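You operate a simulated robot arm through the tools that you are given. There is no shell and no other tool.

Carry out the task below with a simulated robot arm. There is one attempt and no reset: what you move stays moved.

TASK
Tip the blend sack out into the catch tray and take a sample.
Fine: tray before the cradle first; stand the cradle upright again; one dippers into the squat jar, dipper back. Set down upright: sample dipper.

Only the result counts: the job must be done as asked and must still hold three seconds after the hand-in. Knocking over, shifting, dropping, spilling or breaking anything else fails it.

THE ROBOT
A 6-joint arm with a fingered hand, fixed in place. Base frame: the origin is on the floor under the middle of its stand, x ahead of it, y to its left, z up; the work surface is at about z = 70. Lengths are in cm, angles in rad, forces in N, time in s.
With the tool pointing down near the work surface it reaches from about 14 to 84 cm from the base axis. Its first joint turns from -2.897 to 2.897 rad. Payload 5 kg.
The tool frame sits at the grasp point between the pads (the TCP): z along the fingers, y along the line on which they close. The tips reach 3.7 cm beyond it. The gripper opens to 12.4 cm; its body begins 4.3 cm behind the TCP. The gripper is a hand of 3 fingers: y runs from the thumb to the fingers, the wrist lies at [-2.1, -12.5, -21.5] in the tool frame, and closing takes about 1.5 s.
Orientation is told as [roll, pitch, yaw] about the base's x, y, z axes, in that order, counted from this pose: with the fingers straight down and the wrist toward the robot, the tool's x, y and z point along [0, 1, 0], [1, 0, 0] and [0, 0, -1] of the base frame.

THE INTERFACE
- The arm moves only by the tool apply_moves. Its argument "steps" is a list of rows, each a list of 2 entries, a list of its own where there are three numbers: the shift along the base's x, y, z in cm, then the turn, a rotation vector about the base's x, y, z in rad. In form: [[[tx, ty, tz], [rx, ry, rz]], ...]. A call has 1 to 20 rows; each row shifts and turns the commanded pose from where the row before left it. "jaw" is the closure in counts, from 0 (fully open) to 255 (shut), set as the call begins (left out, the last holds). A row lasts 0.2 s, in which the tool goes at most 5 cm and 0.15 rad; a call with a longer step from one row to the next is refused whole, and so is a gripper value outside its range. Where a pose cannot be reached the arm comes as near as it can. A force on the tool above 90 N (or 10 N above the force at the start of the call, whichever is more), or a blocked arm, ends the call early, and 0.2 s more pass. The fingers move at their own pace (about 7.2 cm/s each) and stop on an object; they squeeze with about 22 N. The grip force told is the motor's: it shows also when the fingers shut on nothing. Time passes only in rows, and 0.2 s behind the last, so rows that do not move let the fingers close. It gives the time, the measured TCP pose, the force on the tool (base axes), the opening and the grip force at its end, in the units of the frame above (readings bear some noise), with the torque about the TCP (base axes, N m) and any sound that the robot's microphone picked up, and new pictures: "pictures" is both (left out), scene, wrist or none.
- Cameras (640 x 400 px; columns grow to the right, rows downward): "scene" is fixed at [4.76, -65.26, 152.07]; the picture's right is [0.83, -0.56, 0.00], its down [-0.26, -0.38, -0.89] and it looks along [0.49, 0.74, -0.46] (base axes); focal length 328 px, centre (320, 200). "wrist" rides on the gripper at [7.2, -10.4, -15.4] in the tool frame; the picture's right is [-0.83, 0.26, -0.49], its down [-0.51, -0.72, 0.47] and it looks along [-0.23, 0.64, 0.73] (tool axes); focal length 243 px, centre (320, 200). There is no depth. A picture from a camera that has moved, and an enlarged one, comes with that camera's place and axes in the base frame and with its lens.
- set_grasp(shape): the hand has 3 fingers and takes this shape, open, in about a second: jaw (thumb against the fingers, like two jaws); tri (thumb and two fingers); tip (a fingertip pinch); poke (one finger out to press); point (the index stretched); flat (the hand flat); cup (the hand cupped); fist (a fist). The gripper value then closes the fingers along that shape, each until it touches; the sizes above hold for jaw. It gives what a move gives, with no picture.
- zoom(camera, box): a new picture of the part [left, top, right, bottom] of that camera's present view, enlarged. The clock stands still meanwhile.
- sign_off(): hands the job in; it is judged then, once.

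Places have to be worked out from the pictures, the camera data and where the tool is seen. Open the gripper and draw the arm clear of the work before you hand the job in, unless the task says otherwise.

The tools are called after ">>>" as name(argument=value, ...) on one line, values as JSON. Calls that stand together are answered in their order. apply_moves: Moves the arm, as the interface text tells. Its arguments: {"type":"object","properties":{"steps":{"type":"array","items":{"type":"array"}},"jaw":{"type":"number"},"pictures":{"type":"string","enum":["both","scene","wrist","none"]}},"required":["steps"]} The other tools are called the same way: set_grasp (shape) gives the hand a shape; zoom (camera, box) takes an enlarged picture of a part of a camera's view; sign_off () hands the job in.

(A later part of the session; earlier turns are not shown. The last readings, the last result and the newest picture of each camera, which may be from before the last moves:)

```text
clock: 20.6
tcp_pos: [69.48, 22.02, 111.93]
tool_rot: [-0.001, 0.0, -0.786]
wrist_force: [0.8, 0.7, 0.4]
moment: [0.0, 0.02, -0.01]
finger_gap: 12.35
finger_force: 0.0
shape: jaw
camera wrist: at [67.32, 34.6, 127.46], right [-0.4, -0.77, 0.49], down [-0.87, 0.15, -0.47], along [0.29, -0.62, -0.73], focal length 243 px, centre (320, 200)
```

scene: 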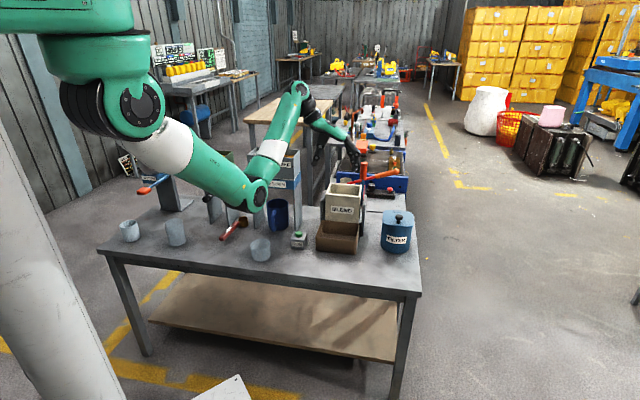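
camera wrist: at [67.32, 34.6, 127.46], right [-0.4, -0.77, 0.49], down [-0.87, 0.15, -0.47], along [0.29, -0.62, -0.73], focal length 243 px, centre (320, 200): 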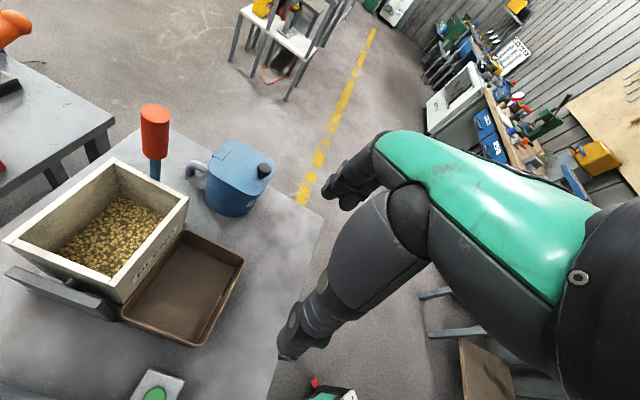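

Wrist view now shows sack, tray (flush in front) and lever clearly. I zoom to pin down the lever location and the tray/sack fit.

>>> zoom(camera="wrist", box=[100, 90, 220, 210])

>>> zoom(camera="wrist", box=[0, 140, 280, 360])

```text
3.33 times, centred on (160, 150) of wrist
camera zoom: at [67.32, 34.6, 127.46], right [-0.4, -0.77, 0.49], down [-0.87, 0.15, -0.47], along [0.29, -0.62, -0.73], focal length 809 px, centre (853, 367)
```

zoom: 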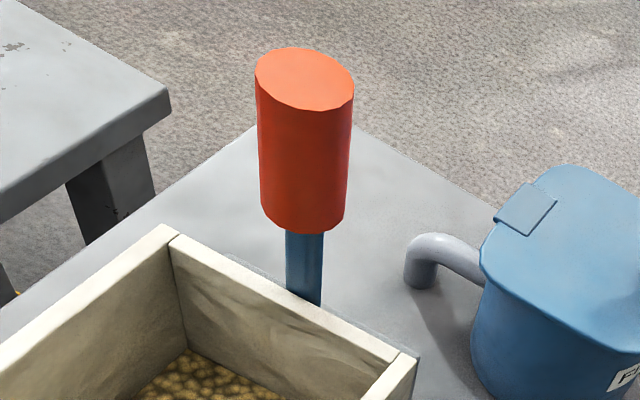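

```text
1.82 times, centred on (140, 250) of wrist
camera zoom: at [67.32, 34.6, 127.46], right [-0.4, -0.77, 0.49], down [-0.87, 0.15, -0.47], along [0.29, -0.62, -0.73], focal length 441 px, centre (647, 109)
```

zoom: 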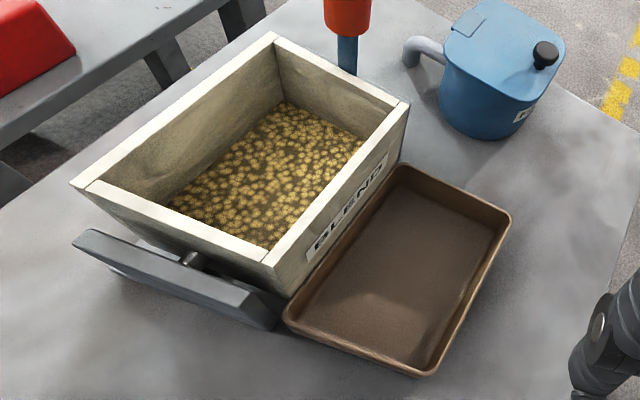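

Measured from this view: sack spans e1 27.7–42.05 with its mouth's right inner edge only ~0.35 cm inside the tray's right inner wall. I'll regrip the tray's front wall and shift it ~0.7 cm to the right for symmetric margin. First turn back to yaw +45°.

>>> apply_moves(steps=[[[0.2, 0.1, -1], [0, 0, 0.143]], [[0.2, 0.1, -1], [0, 0, 0.143]], [[0.2, 0.1, -1], [0, 0, 0.143]], [[0.2, 0.1, -1], [0, 0, 0.143]], [[0.2, 0.1, -1], [0, 0, 0.143]], [[0.2, 0.1, -1], [0, 0, 0.143]], [[0.2, 0.1, -1], [0, 0, 0.143]], [[0.05, 0.1, -1], [0, 0, 0.143]], [[0, 0, -1], [0, 0, 0.143]], [[0, 0, -1], [0, 0, 0.143]], [[0, 0, -1], [0, 0, 0.141]], [[0, 0, 0], [0, 0, 0]]], pictures="none")

>>> zoom(camera="wrist", box=[180, 80, 440, 380])

```text
clock: 23.2
tcp_pos: [70.83, 22.76, 101.07]
tool_rot: [0.001, -0.001, 0.787]
wrist_force: [1.0, 0.1, 0.7]
moment: [0.02, 0.02, 0.04]
finger_gap: 12.38
finger_force: 0.0
shape: jaw
```

```text
1.33 times, centred on (310, 230) of wrist
camera zoom: at [58.47, 20.62, 116.5], right [0.77, -0.4, 0.49], down [-0.15, -0.87, -0.47], along [0.62, 0.29, -0.73], focal length 324 px, centre (333, 160)
```

zoom: 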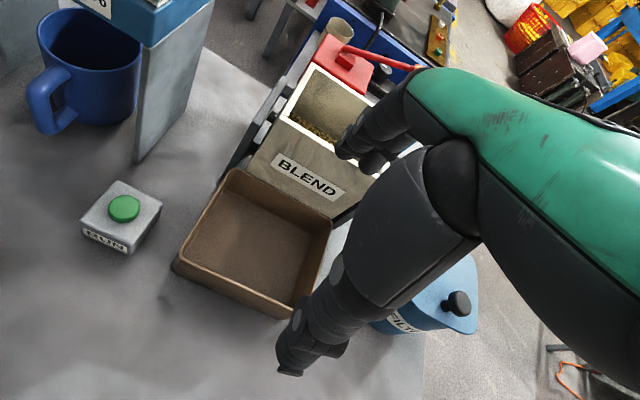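

Aligned above the front wall as before; descend to z ≈ 76.6 and close on the wall.

>>> apply_moves(steps=[[[0.03, 0.03, -4.5], [0, 0, 0]], [[0.03, 0.03, -4.5], [0, 0, 0]], [[0, 0, -4.5], [0, 0, 0]], [[0, 0, -4.5], [0, 0, 0]], [[0, 0, -4], [0, 0, 0]], [[0, 0, -2.5], [0, 0, 0]], [[0, 0, 0], [0, 0, 0]]], pictures="none")

>>> apply_moves(steps=[[[0, 0, 0], [0, 0, 0]], [[0, 0, 0], [0, 0, 0]], [[0, 0, 0], [0, 0, 0]], [[0, 0, 0], [0, 0, 0]], [[0, 0, 0], [0, 0, 0]], [[0, 0, 0], [0, 0, 0]], [[0, 0, 0], [0, 0, 0]], [[0, 0, 0], [0, 0, 0]]], jaw=255, pictures="none")

>>> apply_moves(steps=[[[0.2, -0.2, 0], [0, 0, 0]], [[0.2, -0.2, 0], [0, 0, 0]], [[0.1, -0.1, 0], [0, 0, 0]], [[0, 0, 0], [0, 0, 0]]], pictures="none")

>>> zoom(camera="scene", box=[310, 180, 390, 260])

```text
clock: 24.8
tcp_pos: [71.09, 22.85, 76.41]
tool_rot: [0.0, 0.001, 0.787]
wrist_force: [0.1, -0.6, 0.4]
moment: [0.01, 0.01, -0.02]
finger_gap: 12.39
finger_force: 0.1
shape: jaw
```

```text
clock: 26.6
tcp_pos: [71.0, 22.86, 76.62]
tool_rot: [0.0, 0.0, 0.786]
wrist_force: [-0.9, -0.1, -0.4]
moment: [0.0, 0.0, -0.02]
finger_gap: 0.0
finger_force: 22.1
shape: jaw
```

```text
clock: 27.6
tcp_pos: [71.63, 22.35, 76.6]
tool_rot: [-0.002, -0.002, 0.787]
wrist_force: [-0.5, 0.3, -0.2]
moment: [0.03, -0.04, 0.01]
finger_gap: 0.0
finger_force: 22.4
shape: jaw
```

```text
5.00 times, centred on (350, 220) of scene
camera zoom: at [4.76, -65.26, 152.07], right [0.83, -0.56, 0.0], down [-0.26, -0.38, -0.89], along [0.49, 0.74, -0.46], focal length 1641 px, centre (170, 100)
```

zoom: 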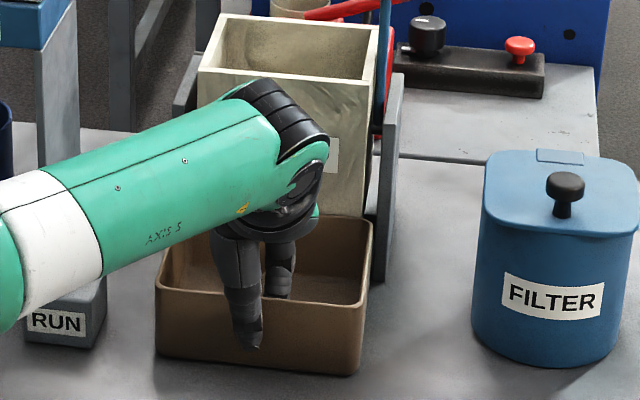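

The tray moved right with the hand. One light nudge (0.2 cm) toward the sack, then release and lift.

>>> apply_moves(steps=[[[0.13, 0.13, 0], [0, 0, 0]], [[0, 0, 0], [0, 0, 0]]], pictures="none")

>>> apply_moves(steps=[[[0, 0, 0], [0, 0, 0]], [[0, 0, 0], [0, 0, 0]], [[0, 0, 0], [0, 0, 0]], [[0, 0, 0], [0, 0, 0]], [[0, 0, 0], [0, 0, 0]], [[0, 0, 0], [0, 0, 0]], [[0, 0, 0], [0, 0, 0]]], jaw=0, pictures="none")

>>> apply_moves(steps=[[[0, 0, 3], [0, 0, 0]], [[0, 0, 4.5], [0, 0, 0]], [[0, 0, 4.5], [0, 0, 0]], [[0, 0, 4.5], [0, 0, 0]], [[0, 0, 4.5], [0, 0, 0]], [[-0.5, -0.3, 4.5], [0, 0, 0]], [[-0.5, -0.3, 4.5], [0, 0, 0]], [[-0.5, -0.3, 4.5], [0, 0, 0]]], pictures="none")

>>> apply_moves(steps=[[[0, 0, 0], [0, 0, -0.143]], [[0, 0, 0], [0, 0, -0.143]], [[0, 0, 0], [0, 0, -0.143]], [[0, 0, 0], [0, 0, -0.143]], [[0, 0, 0], [0, 0, -0.143]], [[0, 0, 0], [0, 0, -0.143]], [[0, 0, 0], [0, 0, -0.143]], [[0, 0, 0], [0, 0, -0.143]], [[0, 0, 0], [0, 0, -0.143]], [[0, 0, 0], [0, 0, -0.143]], [[0, 0, 0], [0, 0, -0.141]], [[0, 0, 0], [0, 0, 0]]], pictures="wrist")

>>> zoom(camera="wrist", box=[0, 140, 280, 360])

```text
clock: 28.2
tcp_pos: [71.57, 22.39, 76.61]
tool_rot: [0.0, -0.001, 0.785]
wrist_force: [-1.5, -1.8, 0.1]
moment: [0.0, -0.01, 0.0]
finger_gap: 0.0
finger_force: 22.2
shape: jaw
```

```text
clock: 29.8
tcp_pos: [71.61, 22.43, 76.51]
tool_rot: [0.001, -0.001, 0.785]
wrist_force: [-0.5, -0.5, -0.2]
moment: [-0.02, -0.01, -0.01]
finger_gap: 12.37
finger_force: 0.0
shape: jaw
```

```text
clock: 31.6
tcp_pos: [70.05, 21.73, 111.08]
tool_rot: [0.0, 0.0, 0.783]
wrist_force: [-0.5, -0.2, -0.5]
moment: [0.0, 0.0, -0.01]
finger_gap: 12.37
finger_force: 0.2
shape: jaw
```

```text
clock: 34.2
tcp_pos: [70.07, 21.61, 111.08]
tool_rot: [-0.001, 0.0, -0.788]
wrist_force: [0.2, 0.4, 0.1]
moment: [0.0, -0.01, -0.03]
finger_gap: 12.34
finger_force: 0.0
shape: jaw
camera wrist: at [67.99, 34.2, 126.48], right [-0.4, -0.77, 0.49], down [-0.87, 0.15, -0.47], along [0.29, -0.62, -0.73], focal length 243 px, centre (320, 200)
```

wrist: 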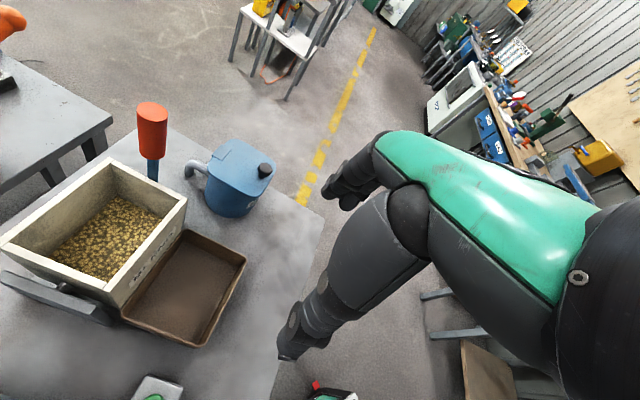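

```text
1.82 times, centred on (140, 250) of wrist
camera zoom: at [67.99, 34.2, 126.48], right [-0.4, -0.77, 0.49], down [-0.87, 0.15, -0.47], along [0.29, -0.62, -0.73], focal length 441 px, centre (647, 109)
```

zoom: 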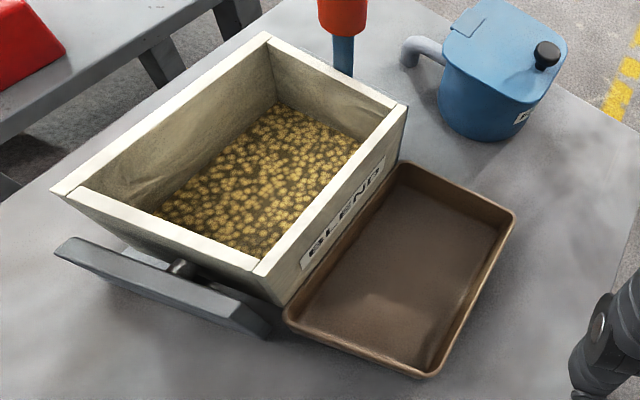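

Tray is now centred on the sack (27.0–42.95 vs 27.7–42.05) and flush. Next I pitch the hand 40° forward about the axle direction and move to a pre-grasp point up-front of the lever.

>>> apply_moves(steps=[[[2.5, 0.59, 0], [0.0825, -0.0825, 0]], [[2.5, 0.59, 0], [0.0825, -0.0825, 0]], [[2.5, 0.59, 0], [0.0825, -0.0825, 0]], [[2.5, 0.59, 0], [0.0825, -0.0825, 0]], [[2.5, 0.59, -0.5], [0.0825, -0.0825, 0]], [[2.4, 0.59, -0.5], [0.0825, -0.0825, 0]], [[0, 0, 0], [0, 0, 0]]], pictures="both")

```text
clock: 35.8
tcp_pos: [85.0, 25.09, 110.1]
tool_rot: [0.7, 0.001, -0.785]
wrist_force: [0.5, 0.7, -0.3]
moment: [0.0, -0.01, -0.02]
finger_gap: 12.37
finger_force: 0.0
shape: jaw
camera wrist: at [74.63, 29.49, 126.51], right [-0.49, -0.86, -0.16], down [-0.57, 0.45, -0.69], along [0.66, -0.24, -0.71], focal length 243 px, centre (320, 200)
```

scene: 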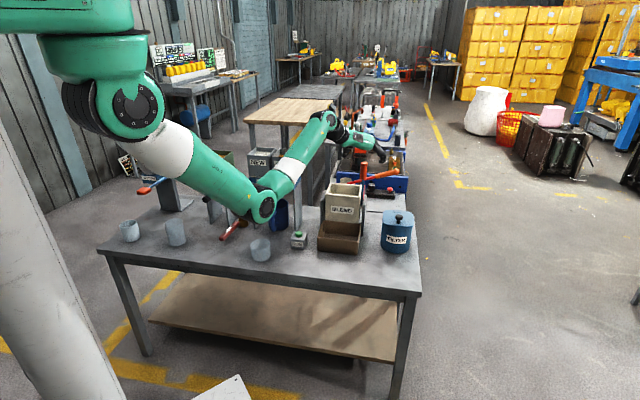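
wrist: 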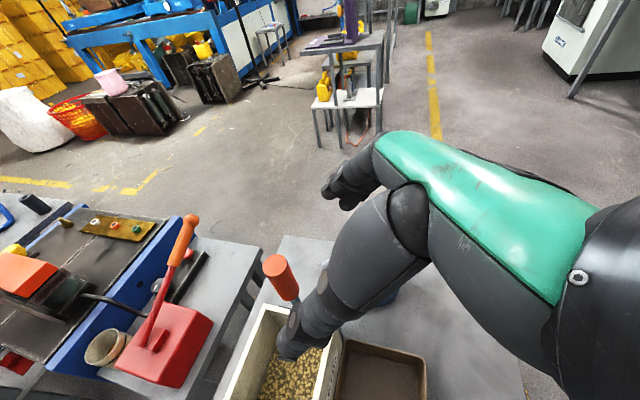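

Pose reached; the lever's line of sight confirms it at about (90.35, 30.45). I advance so that the grip is centred between the open fingers.

>>> apply_moves(steps=[[[1.07, 1.07, -1.9], [0, 0, 0]], [[1.07, 1.07, -1.9], [0, 0, 0]], [[1.07, 1.07, -1.9], [0, 0, 0]], [[1.07, 1.07, -1.9], [0, 0, 0]], [[1.07, 1.07, -1.9], [0, 0, 0]], [[0, 0, 0], [0, 0, 0]]], pictures="both")

>>> zoom(camera="scene", box=[320, 140, 420, 220])

>>> zoom(camera="wrist", box=[220, 160, 440, 400])

```text
clock: 37.2
tcp_pos: [90.42, 30.45, 100.57]
tool_rot: [0.698, 0.0, -0.785]
wrist_force: [0.7, -0.1, 0.0]
moment: [0.01, 0.01, 0.01]
finger_gap: 12.38
finger_force: 0.0
shape: jaw
camera wrist: at [80.07, 34.91, 117.05], right [-0.49, -0.86, -0.16], down [-0.57, 0.45, -0.69], along [0.66, -0.25, -0.71], focal length 243 px, centre (320, 200)
```

scene: 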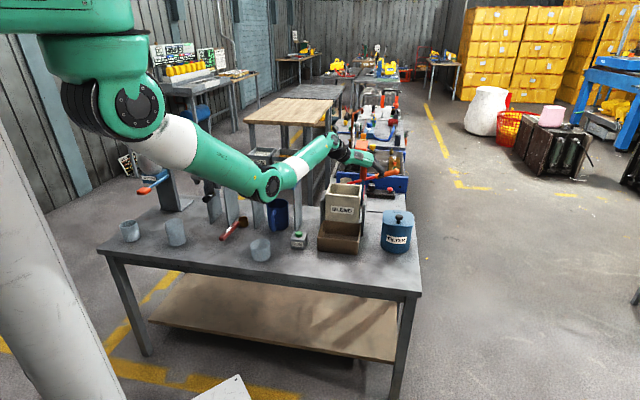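
wrist: 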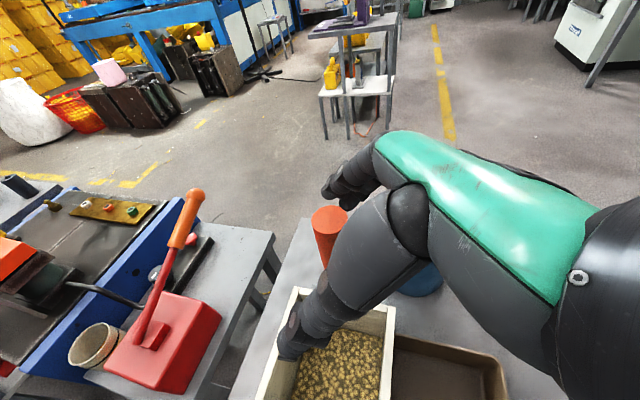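

```text
5.00 times, centred on (370, 180) of scene
camera zoom: at [4.76, -65.26, 152.07], right [0.83, -0.56, 0.0], down [-0.26, -0.38, -0.89], along [0.49, 0.74, -0.46], focal length 1641 px, centre (70, 300)
```

zoom: 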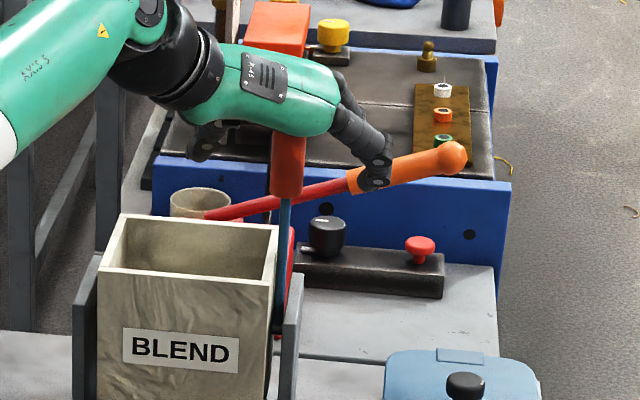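

```text
1.67 times, centred on (330, 280) of wrist
camera zoom: at [80.07, 34.91, 117.05], right [-0.49, -0.86, -0.16], down [-0.57, 0.45, -0.69], along [0.66, -0.25, -0.71], focal length 404 px, centre (303, 67)
```

zoom: 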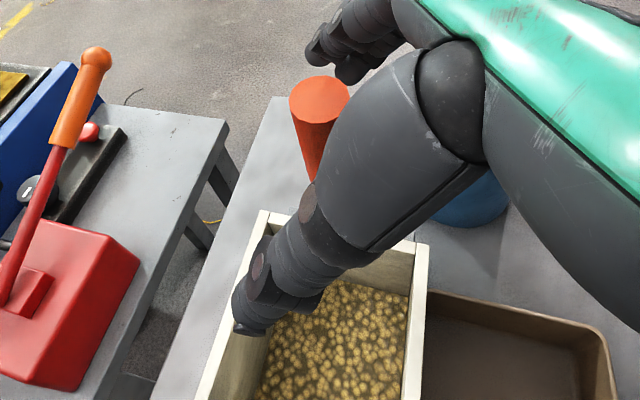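

The grip is between thumb (left) and fingers (right), centred within ~0.4 cm. Close on it.

>>> apply_moves(steps=[[[0, 0, 0], [0, 0, 0]], [[0, 0, 0], [0, 0, 0]], [[0, 0, 0], [0, 0, 0]], [[0, 0, 0], [0, 0, 0]], [[0, 0, 0], [0, 0, 0]], [[0, 0, 0], [0, 0, 0]], [[0, 0, 0], [0, 0, 0]]], jaw=255, pictures="wrist")

>>> zoom(camera="scene", box=[320, 140, 420, 220])

```text
clock: 38.8
tcp_pos: [90.45, 30.41, 100.57]
tool_rot: [0.697, 0.002, -0.785]
wrist_force: [1.9, -0.2, -1.6]
moment: [0.03, 0.05, 0.02]
finger_gap: 1.46
finger_force: 21.8
shape: jaw
camera wrist: at [80.07, 34.89, 117.02], right [-0.49, -0.86, -0.16], down [-0.57, 0.45, -0.69], along [0.66, -0.25, -0.71], focal length 243 px, centre (320, 200)
```

wrist: 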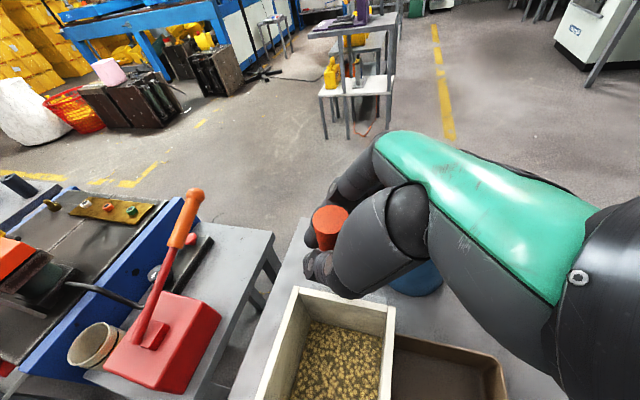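

```text
5.00 times, centred on (370, 180) of scene
camera zoom: at [4.76, -65.26, 152.07], right [0.83, -0.56, 0.0], down [-0.26, -0.38, -0.89], along [0.49, 0.74, -0.46], focal length 1641 px, centre (70, 300)
```

zoom: 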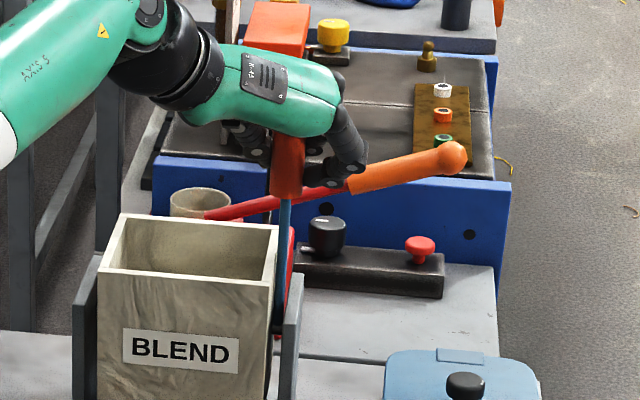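

The lever is gripped (force 22 N). I begin pulling it along its arc toward the robot (pivot ≈ z 84, radius ≈ 16.5 cm), first 30°.

>>> apply_moves(steps=[[[-1.22, -1.22, -0.09], [0.0206, -0.0206, 0]], [[-1.206, -1.206, -0.27], [0.0206, -0.0206, 0]], [[-1.181, -1.181, -0.45], [0.0206, -0.0206, 0]], [[-1.138, -1.138, -0.62], [0.0206, -0.0206, 0]], [[-1.089, -1.089, -0.78], [0.0206, -0.0206, 0]]], pictures="both")

>>> zoom(camera="scene", box=[310, 150, 410, 260])

```text
clock: 40.0
tcp_pos: [84.51, 24.52, 98.27]
tool_rot: [0.845, -0.001, -0.787]
wrist_force: [1.5, 0.5, -0.5]
moment: [0.02, -0.03, 0.04]
finger_gap: 1.36
finger_force: 22.3
shape: jaw
camera wrist: at [72.53, 27.36, 114.01], right [-0.46, -0.83, -0.29], down [-0.5, 0.52, -0.69], along [0.73, -0.17, -0.66], focal length 243 px, centre (320, 200)
```

scene: 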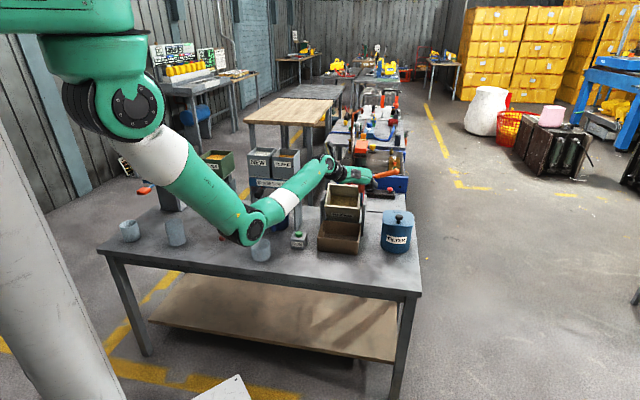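
wrist: 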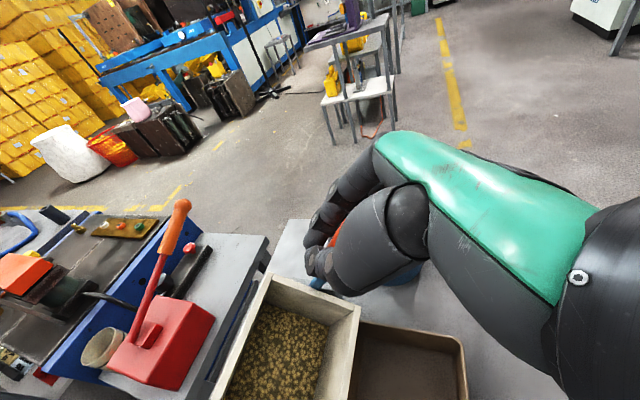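

```text
3.64 times, centred on (360, 205) of scene
camera zoom: at [4.76, -65.26, 152.07], right [0.83, -0.56, 0.0], down [-0.26, -0.38, -0.89], along [0.49, 0.74, -0.46], focal length 1194 px, centre (174, 182)
```

zoom: 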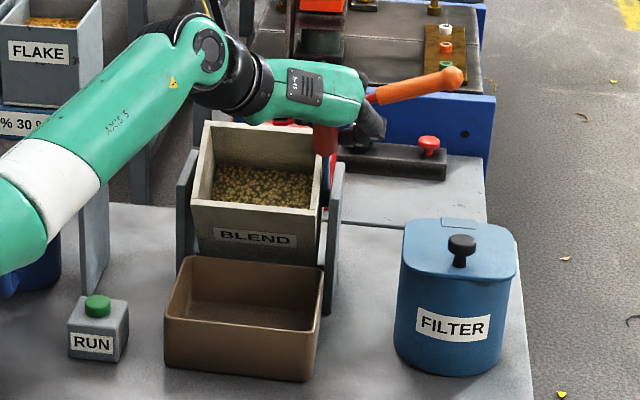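

It tips easily with tiny forces. Continue to ~48°.

>>> apply_moves(steps=[[[-0.52, -0.52, -0.45], [0.0103, -0.0103, 0]], [[-0.505, -0.505, -0.49], [0.0103, -0.0103, 0]], [[-0.485, -0.485, -0.53], [0.0103, -0.0103, 0]], [[-0.463, -0.463, -0.56], [0.0103, -0.0103, 0]], [[-0.443, -0.443, -0.6], [0.0103, -0.0103, 0]], [[-0.42, -0.42, -0.62], [0.0103, -0.0103, 0]]], pictures="none")

>>> zoom(camera="scene", box=[310, 150, 410, 260])

```text
clock: 41.4
tcp_pos: [81.75, 21.72, 95.04]
tool_rot: [0.933, 0.001, -0.786]
wrist_force: [3.9, 0.5, 0.6]
moment: [0.03, -0.14, 0.02]
finger_gap: 1.38
finger_force: 21.7
shape: jaw
```

```text
3.64 times, centred on (360, 205) of scene
camera zoom: at [4.76, -65.26, 152.07], right [0.83, -0.56, 0.0], down [-0.26, -0.38, -0.89], along [0.49, 0.74, -0.46], focal length 1194 px, centre (174, 182)
```

zoom: 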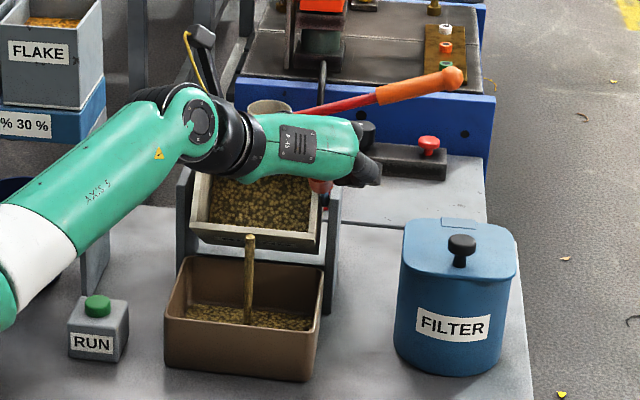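

A stream is falling from the lip straight into the tray. I hold here and watch how it flows.

>>> apply_moves(steps=[[[0, 0, 0], [0, 0, 0]], [[0, 0, 0], [0, 0, 0]], [[0, 0, 0], [0, 0, 0]], [[0, 0, 0], [0, 0, 0]], [[0, 0, 0], [0, 0, 0]], [[0, 0, 0], [0, 0, 0]], [[0, 0, 0], [0, 0, 0]], [[0, 0, 0], [0, 0, 0]]], pictures="none")

>>> zoom(camera="scene", box=[310, 150, 410, 260])

```text
clock: 43.2
tcp_pos: [81.68, 21.78, 95.0]
tool_rot: [0.933, -0.001, -0.786]
wrist_force: [3.5, -1.0, -0.5]
moment: [-0.03, -0.09, 0.01]
finger_gap: 1.35
finger_force: 22.3
shape: jaw
```

```text
3.64 times, centred on (360, 205) of scene
camera zoom: at [4.76, -65.26, 152.07], right [0.83, -0.56, 0.0], down [-0.26, -0.38, -0.89], along [0.49, 0.74, -0.46], focal length 1194 px, centre (174, 182)
```

zoom: 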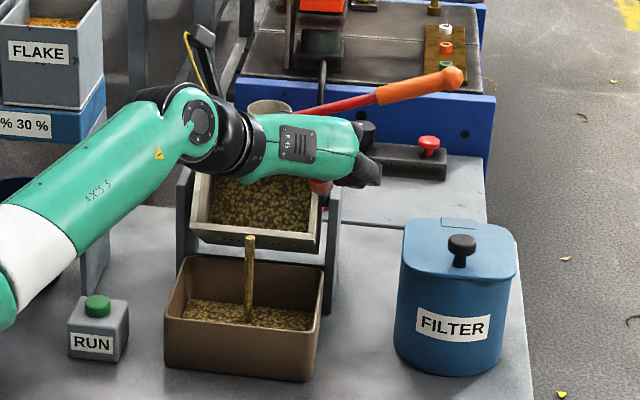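

Flow continues steadily into the tray. I tilt further to 60° and hold.

>>> apply_moves(steps=[[[-0.396, -0.396, -0.66], [0.0103, -0.0103, 0]], [[-0.375, -0.375, -0.68], [0.0103, -0.0103, 0]], [[-0.346, -0.346, -0.71], [0.0103, -0.0103, 0]], [[-0.318, -0.318, -0.74], [0.0103, -0.0103, 0]], [[0, 0, 0], [0, 0, 0]], [[0, 0, 0], [0, 0, 0]], [[0, 0, 0], [0, 0, 0]], [[0, 0, 0], [0, 0, 0]], [[0, 0, 0], [0, 0, 0]], [[0, 0, 0], [0, 0, 0]]], pictures="wrist")

>>> zoom(camera="scene", box=[310, 150, 410, 260])

```text
clock: 45.4
tcp_pos: [80.17, 20.39, 92.41]
tool_rot: [0.992, 0.001, -0.784]
wrist_force: [5.0, -0.8, -0.8]
moment: [-0.02, -0.14, 0.0]
finger_gap: 1.36
finger_force: 22.0
shape: jaw
camera wrist: at [66.66, 21.56, 106.86], right [-0.43, -0.8, -0.42], down [-0.43, 0.59, -0.68], along [0.8, -0.11, -0.6], focal length 243 px, centre (320, 200)
```

wrist: 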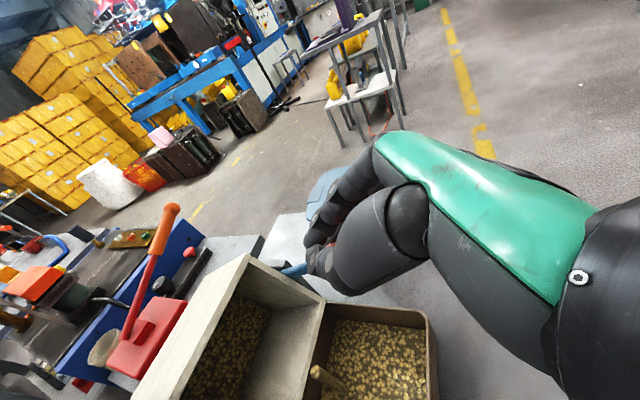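

```text
3.64 times, centred on (360, 205) of scene
camera zoom: at [4.76, -65.26, 152.07], right [0.83, -0.56, 0.0], down [-0.26, -0.38, -0.89], along [0.49, 0.74, -0.46], focal length 1194 px, centre (174, 182)
```

zoom: 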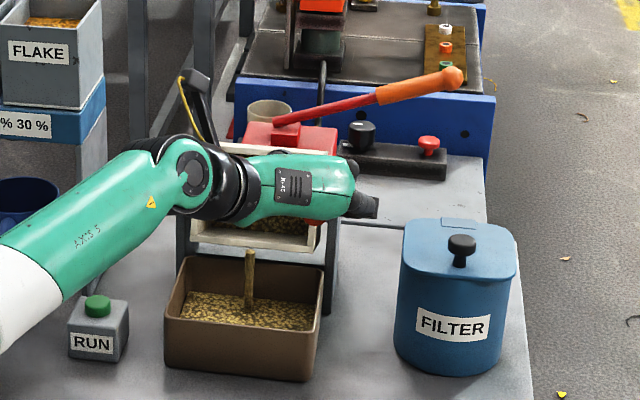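

Still all into the tray, mid-back. Tilt on to ~75° and hold for the flow.

>>> apply_moves(steps=[[[-0.29, -0.29, -0.76], [0.0103, -0.0103, 0]], [[-0.262, -0.262, -0.78], [0.0103, -0.0103, 0]], [[-0.233, -0.233, -0.8], [0.0103, -0.0103, 0]], [[-0.205, -0.205, -0.81], [0.0103, -0.0103, 0]], [[-0.177, -0.177, -0.83], [0.0103, -0.0103, 0]], [[0, 0, 0], [0, 0, 0]], [[0, 0, 0], [0, 0, 0]], [[0, 0, 0], [0, 0, 0]], [[0, 0, 0], [0, 0, 0]], [[0, 0, 0], [0, 0, 0]], [[0, 0, 0], [0, 0, 0]], [[0, 0, 0], [0, 0, 0]], [[0, 0, 0], [0, 0, 0]]], pictures="wrist")

>>> zoom(camera="scene", box=[310, 150, 410, 260])

```text
clock: 48.2
tcp_pos: [79.26, 19.27, 89.23]
tool_rot: [1.079, -0.008, -0.784]
wrist_force: [0.6, 3.3, 39.7]
moment: [0.6, -0.8, 0.14]
finger_gap: 1.43
finger_force: 22.5
shape: jaw
camera wrist: at [64.76, 19.71, 102.87], right [-0.39, -0.77, -0.5], down [-0.38, 0.63, -0.68], along [0.83, -0.08, -0.55], focal length 243 px, centre (320, 200)
```

wrist: 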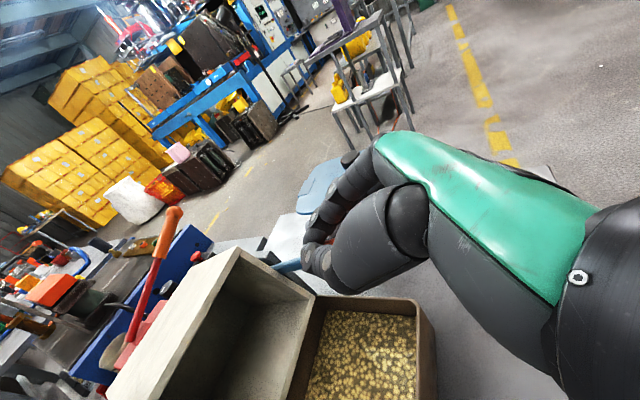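

```text
3.64 times, centred on (360, 205) of scene
camera zoom: at [4.76, -65.26, 152.07], right [0.83, -0.56, 0.0], down [-0.26, -0.38, -0.89], along [0.49, 0.74, -0.46], focal length 1194 px, centre (174, 182)
```

zoom: 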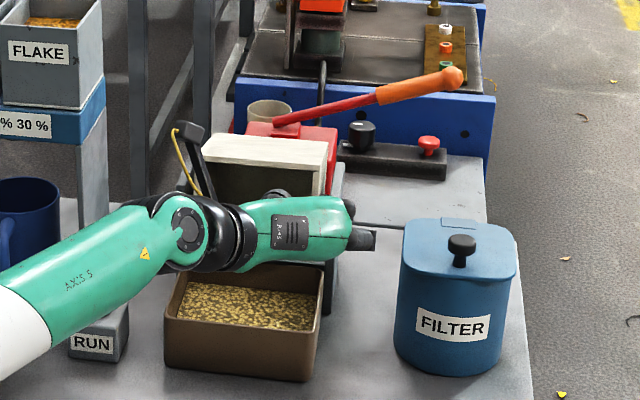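

A 40 N upward force says the cradle has reached its stop (~72–75°). The stream has ended. I ease back a little and inspect the sack's interior.

>>> apply_moves(steps=[[[0.05, 0.05, 0.5], [0, 0, 0]], [[0.05, 0.05, 0.4], [0, 0, 0]], [[0, 0, 0], [0, 0, 0]]], pictures="none")

>>> zoom(camera="wrist", box=[100, 220, 440, 400])

>>> zoom(camera="scene", box=[320, 190, 390, 260])

```text
clock: 49.0
tcp_pos: [79.16, 19.39, 89.39]
tool_rot: [1.064, -0.002, -0.784]
wrist_force: [13.7, 6.0, 17.9]
moment: [0.35, -0.6, 0.01]
finger_gap: 1.39
finger_force: 22.1
shape: jaw
```

```text
1.88 times, centred on (270, 310) of wrist
camera zoom: at [64.87, 19.79, 103.2], right [-0.4, -0.77, -0.49], down [-0.39, 0.63, -0.67], along [0.83, -0.08, -0.56], focal length 457 px, centre (414, -7)
```

zoom: 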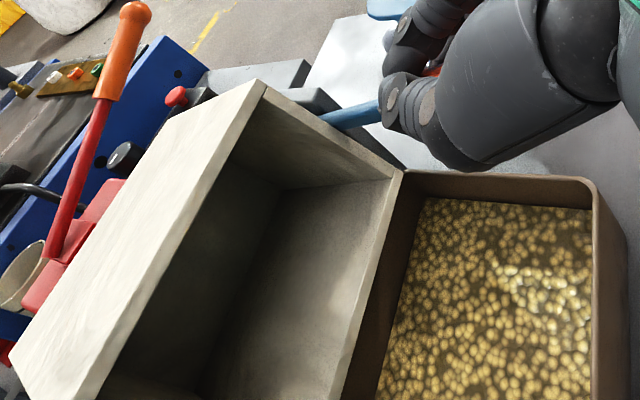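

```text
5.71 times, centred on (355, 225) of scene
camera zoom: at [4.76, -65.26, 152.07], right [0.83, -0.56, 0.0], down [-0.26, -0.38, -0.89], along [0.49, 0.74, -0.46], focal length 1876 px, centre (120, 57)
```

zoom: 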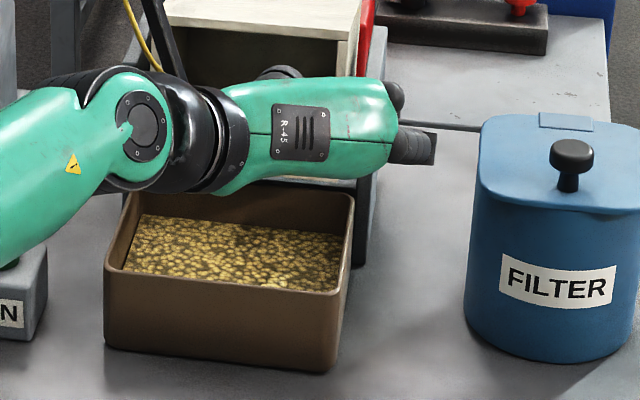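

The sack interior is bare and the tray holds everything; no spill. Now I return the lever along the same arc to upright.

>>> apply_moves(steps=[[[0.438, 0.438, 1.5], [-0.0218, 0.0218, 0]], [[0.552, 0.552, 1.54], [-0.0218, 0.0218, 0]], [[0.665, 0.665, 1.45], [-0.0218, 0.0218, 0]], [[0.771, 0.771, 1.34], [-0.0218, 0.0218, 0]], [[0.863, 0.863, 1.22], [-0.0218, 0.0218, 0]], [[0.948, 0.948, 1.09], [-0.0218, 0.0218, 0]], [[1.025, 1.025, 0.94], [-0.0218, 0.0218, 0]], [[1.089, 1.089, 0.78], [-0.0218, 0.0218, 0]], [[1.138, 1.138, 0.62], [-0.0218, 0.0218, 0]], [[1.181, 1.181, 0.45], [-0.0218, 0.0218, 0]]], pictures="none")

>>> zoom(camera="scene", box=[310, 150, 410, 260])

```text
clock: 51.2
tcp_pos: [87.87, 27.87, 100.23]
tool_rot: [0.755, 0.0, -0.785]
wrist_force: [0.0, -1.0, -0.9]
moment: [0.01, 0.0, 0.0]
finger_gap: 1.23
finger_force: 22.0
shape: jaw
```

```text
3.64 times, centred on (360, 205) of scene
camera zoom: at [4.76, -65.26, 152.07], right [0.83, -0.56, 0.0], down [-0.26, -0.38, -0.89], along [0.49, 0.74, -0.46], focal length 1194 px, centre (174, 182)
```

zoom: 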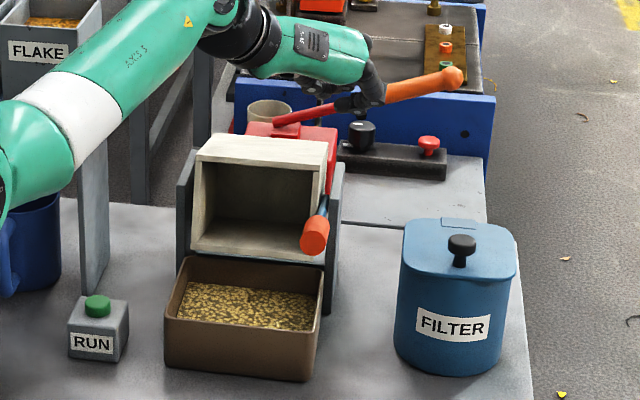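

The lever slipped out of the pinch and the cradle rested back at its tipped stop. I look at the hand and lever before regrasping.

>>> apply_moves(steps=[[[0, 0, 0], [0, 0, 0]]], pictures="both")

>>> zoom(camera="wrist", box=[240, 160, 440, 340])

>>> zoom(camera="scene", box=[350, 150, 430, 230])

```text
clock: 51.6
tcp_pos: [87.77, 27.78, 100.09]
tool_rot: [0.755, -0.001, -0.784]
wrist_force: [0.5, -0.1, -0.8]
moment: [0.0, 0.02, -0.04]
finger_gap: 1.26
finger_force: 22.6
shape: jaw
camera wrist: at [76.83, 31.66, 116.37], right [-0.48, -0.85, -0.21], down [-0.54, 0.48, -0.69], along [0.69, -0.22, -0.69], focal length 243 px, centre (320, 200)
```

scene: 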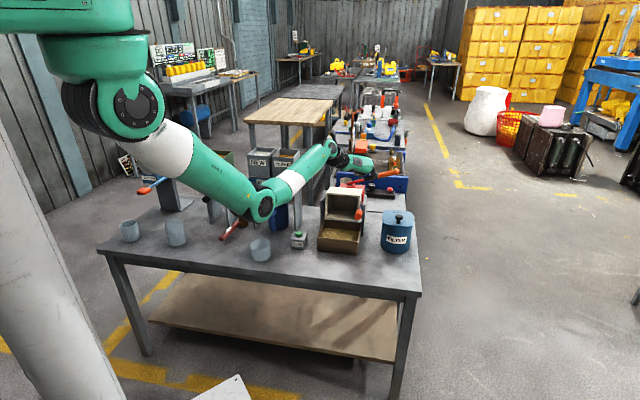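
wrist: 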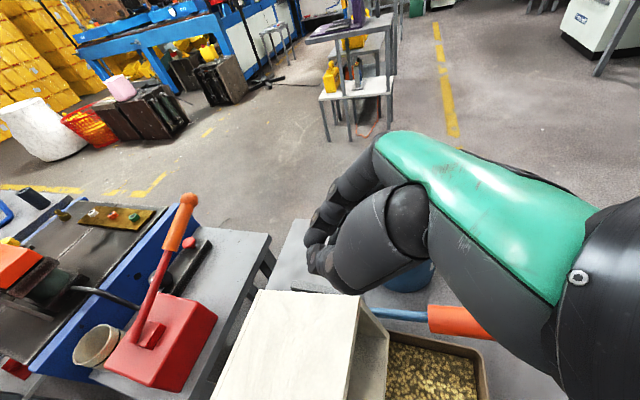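

```text
2.22 times, centred on (340, 250) of wrist
camera zoom: at [76.83, 31.66, 116.37], right [-0.48, -0.85, -0.21], down [-0.54, 0.48, -0.69], along [0.69, -0.22, -0.69], focal length 539 px, centre (276, 89)
```

zoom: 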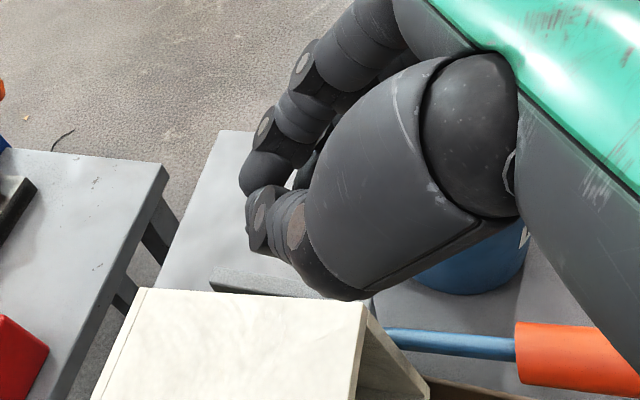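

```text
5.00 times, centred on (390, 190) of scene
camera zoom: at [4.76, -65.26, 152.07], right [0.83, -0.56, 0.0], down [-0.26, -0.38, -0.89], along [0.49, 0.74, -0.46], focal length 1641 px, centre (-30, 250)
```

zoom: 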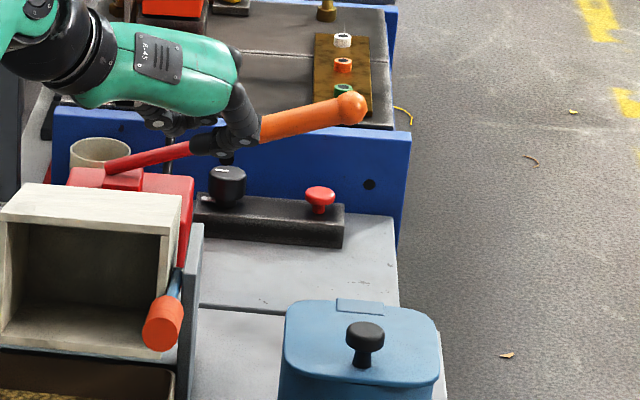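

The hand is closed on nothing; with the tool axis nearly parallel to the lever, the pinch slid off. Instead I'll push the lever up from below with the closed fingers. First I back the hand off toward the robot and then lower it in front of the lever, levelled.

>>> apply_moves(steps=[[[-1.5, -1.5, 2], [0, 0, 0]], [[-3, -3, 1], [0, 0, 0]], [[-3, -3, 0], [0, 0, 0]], [[-3, -3, 0], [0, 0, 0]], [[-3, -3, 0], [0, 0, 0]], [[-3, -3, 0], [0, 0, 0]], [[-1.5, -1.5, 0], [0, 0, 0]], [[0, 0, -4], [0.098, -0.098, 0]], [[0, 0, -4], [0.098, -0.098, 0]], [[0, 0, -4], [0.098, -0.098, 0]], [[0, 0, -4], [0.098, -0.098, 0]], [[0, 0, 0], [0, 0, 0]]], pictures="both")

>>> zoom(camera="scene", box=[300, 160, 410, 260])

```text
clock: 54.2
tcp_pos: [70.04, 9.97, 87.17]
tool_rot: [1.309, -0.001, -0.787]
wrist_force: [0.0, 0.6, 0.4]
moment: [0.02, 0.03, -0.03]
finger_gap: 1.26
finger_force: 21.8
shape: jaw
camera wrist: at [53.5, 8.33, 98.19], right [-0.3, -0.67, -0.67], down [-0.28, 0.74, -0.61], along [0.91, 0.0, -0.41], focal length 243 px, centre (320, 200)
```

scene: 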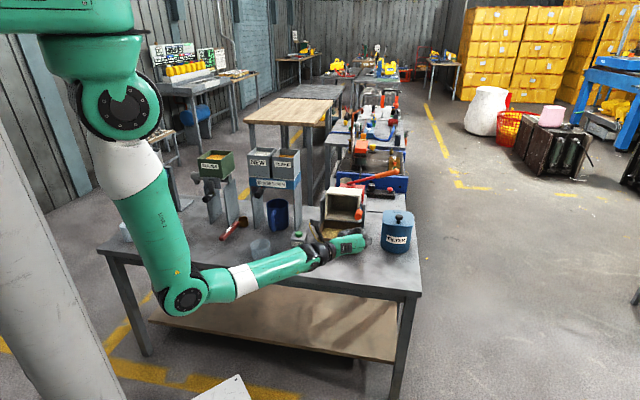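
wrist: 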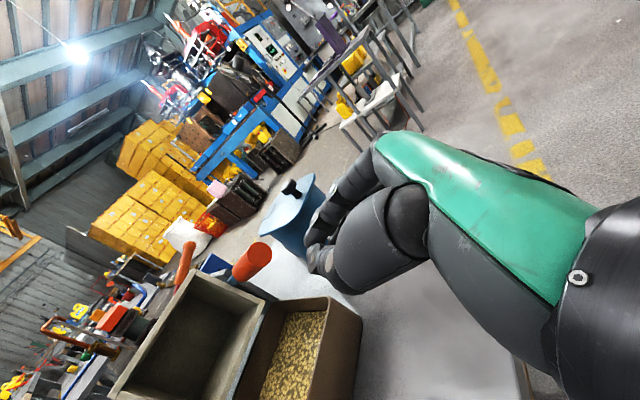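

```text
4.00 times, centred on (355, 210) of scene
camera zoom: at [4.76, -65.26, 152.07], right [0.83, -0.56, 0.0], down [-0.26, -0.38, -0.89], along [0.49, 0.74, -0.46], focal length 1313 px, centre (180, 160)
```

zoom: 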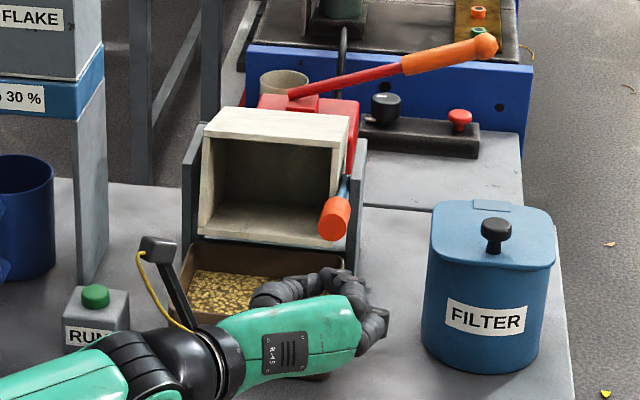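

The hand is level in front of the lever's end, and clear of FILTER. I drop slightly and slide the closed fingertips under the lever's grip.

>>> apply_moves(steps=[[[0, 0, -2.7], [0, 0, 0]], [[1.9, 1.9, 0], [0, 0, 0]], [[1.9, 1.9, 0], [0, 0, 0]], [[1.9, 1.9, 0], [0, 0, 0]], [[1.9, 1.9, 0], [0, 0, 0]], [[0, 0, 0], [0, 0, 0]]], pictures="wrist")

>>> zoom(camera="scene", box=[300, 160, 410, 260])

```text
clock: 55.6
tcp_pos: [77.02, 17.28, 85.2]
tool_rot: [1.31, 0.002, -0.787]
wrist_force: [-1.7, -1.3, -2.0]
moment: [-0.01, 0.09, -0.03]
finger_gap: 1.23
finger_force: 21.8
shape: jaw
out of reach, approached as far as the arm can: row 1, 2
camera wrist: at [60.64, 15.59, 96.23], right [-0.3, -0.67, -0.67], down [-0.28, 0.74, -0.61], along [0.91, 0.0, -0.41], focal length 243 px, centre (320, 200)
```

wrist: 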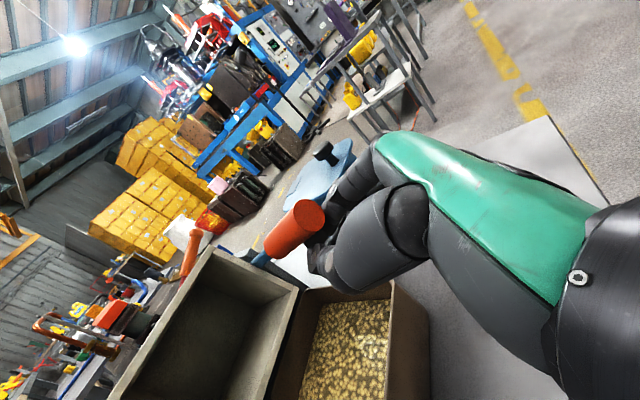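

```text
4.00 times, centred on (355, 210) of scene
camera zoom: at [4.76, -65.26, 152.07], right [0.83, -0.56, 0.0], down [-0.26, -0.38, -0.89], along [0.49, 0.74, -0.46], focal length 1313 px, centre (180, 160)
```

zoom: 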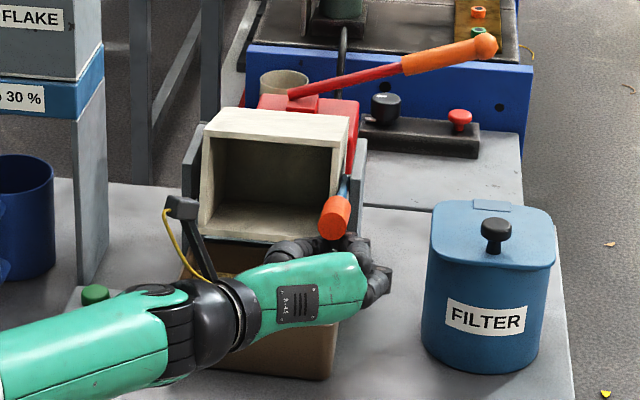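

The lever's grip now lies over the fingers. I raise along the arc, bringing the lever up.

>>> apply_moves(steps=[[[0.26, 0.26, 1.5], [-0.0288, 0.0288, 0]], [[0.26, 0.26, 1.97], [-0.0288, 0.0288, 0]], [[0.26, 0.26, 1.97], [-0.0288, 0.0288, 0]], [[0.3, 0.3, 1.6], [-0.0288, 0.0288, 0]]], pictures="wrist")

>>> zoom(camera="scene", box=[300, 160, 410, 260])

```text
clock: 56.6
tcp_pos: [78.22, 17.68, 91.06]
tool_rot: [1.148, -0.001, -0.786]
wrist_force: [1.6, -1.7, -1.6]
moment: [-0.07, 0.07, -0.05]
finger_gap: 1.19
finger_force: 21.7
shape: jaw
out of reach, approached as far as the arm can: row 1, 2
camera wrist: at [63.13, 17.36, 104.08], right [-0.37, -0.74, -0.55], down [-0.35, 0.67, -0.66], along [0.86, -0.05, -0.51], focal length 243 px, centre (320, 200)
```

wrist: 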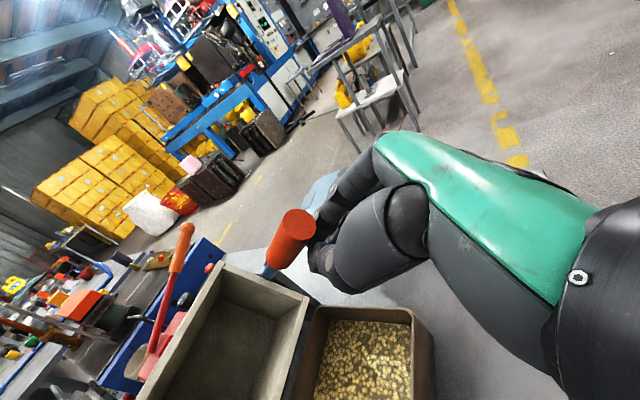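

```text
4.00 times, centred on (355, 210) of scene
camera zoom: at [4.76, -65.26, 152.07], right [0.83, -0.56, 0.0], down [-0.26, -0.38, -0.89], along [0.49, 0.74, -0.46], focal length 1313 px, centre (180, 160)
```

zoom: 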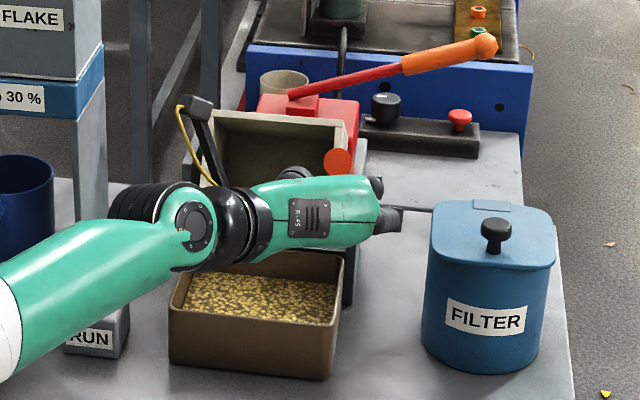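

The lever is rising on the fingers with only ~2 N. Continue along the arc to about 25°.

>>> apply_moves(steps=[[[0.6, 0.6, 1.45], [-0.0293, 0.0293, 0]], [[0.6, 0.6, 1.45], [-0.0293, 0.0293, 0]], [[0.707, 0.707, 1.12], [-0.0288, 0.0288, 0]], [[0.707, 0.707, 1.12], [-0.0288, 0.0288, 0]], [[0.707, 0.707, 1.12], [-0.0288, 0.0288, 0]]], pictures="wrist")

>>> zoom(camera="scene", box=[300, 160, 410, 260])

```text
clock: 57.8
tcp_pos: [81.38, 21.15, 97.44]
tool_rot: [0.941, 0.001, -0.785]
wrist_force: [0.5, -2.2, -1.6]
moment: [-0.04, 0.05, -0.09]
finger_gap: 1.21
finger_force: 22.1
shape: jaw
camera wrist: at [68.41, 22.8, 112.31], right [-0.44, -0.81, -0.38], down [-0.45, 0.57, -0.69], along [0.77, -0.13, -0.62], focal length 243 px, centre (320, 200)
```

wrist: 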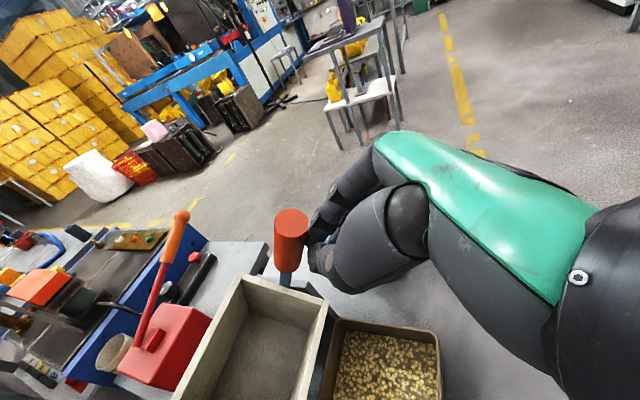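

```text
4.00 times, centred on (355, 210) of scene
camera zoom: at [4.76, -65.26, 152.07], right [0.83, -0.56, 0.0], down [-0.26, -0.38, -0.89], along [0.49, 0.74, -0.46], focal length 1313 px, centre (180, 160)
```

zoom: 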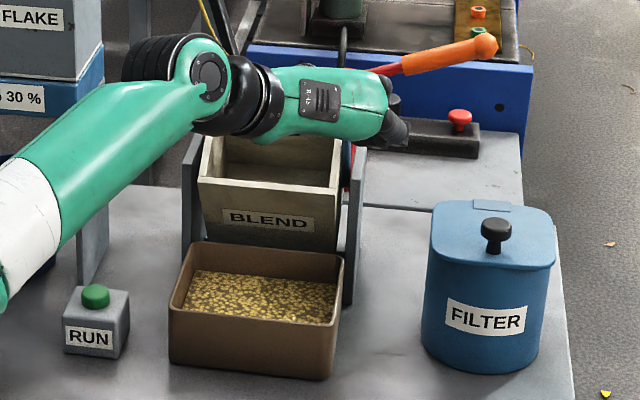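

Working well. Continue toward upright (about 8°), then I'll creep the last part.

>>> apply_moves(steps=[[[0.873, 0.873, 0.82], [-0.0288, 0.0288, 0]], [[0.873, 0.873, 0.82], [-0.0288, 0.0288, 0]], [[0.873, 0.873, 0.82], [-0.0288, 0.0288, 0]], [[0.7, 0.7, 0.4], [-0.02, 0.02, 0]], [[0.7, 0.7, 0.3], [-0.02, 0.02, 0]]], pictures="wrist")

>>> zoom(camera="scene", box=[310, 140, 410, 240])

```text
clock: 59.0
tcp_pos: [85.86, 24.94, 99.9]
tool_rot: [0.767, -0.005, -0.784]
wrist_force: [-0.5, -3.0, 1.5]
moment: [-0.01, -0.01, -0.01]
finger_gap: 1.22
finger_force: 22.3
shape: jaw
out of reach, approached as far as the arm can: row 5
camera wrist: at [74.7, 28.66, 116.12], right [-0.48, -0.85, -0.22], down [-0.54, 0.48, -0.69], along [0.7, -0.21, -0.69], focal length 243 px, centre (320, 200)
```

wrist: 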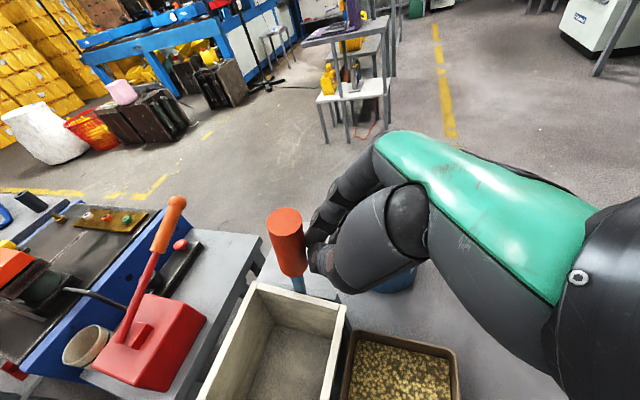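

```text
4.00 times, centred on (360, 190) of scene
camera zoom: at [4.76, -65.26, 152.07], right [0.83, -0.56, 0.0], down [-0.26, -0.38, -0.89], along [0.49, 0.74, -0.46], focal length 1313 px, centre (160, 240)
```

zoom: 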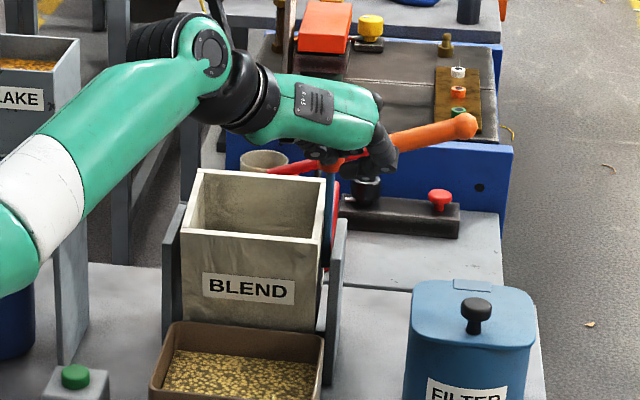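

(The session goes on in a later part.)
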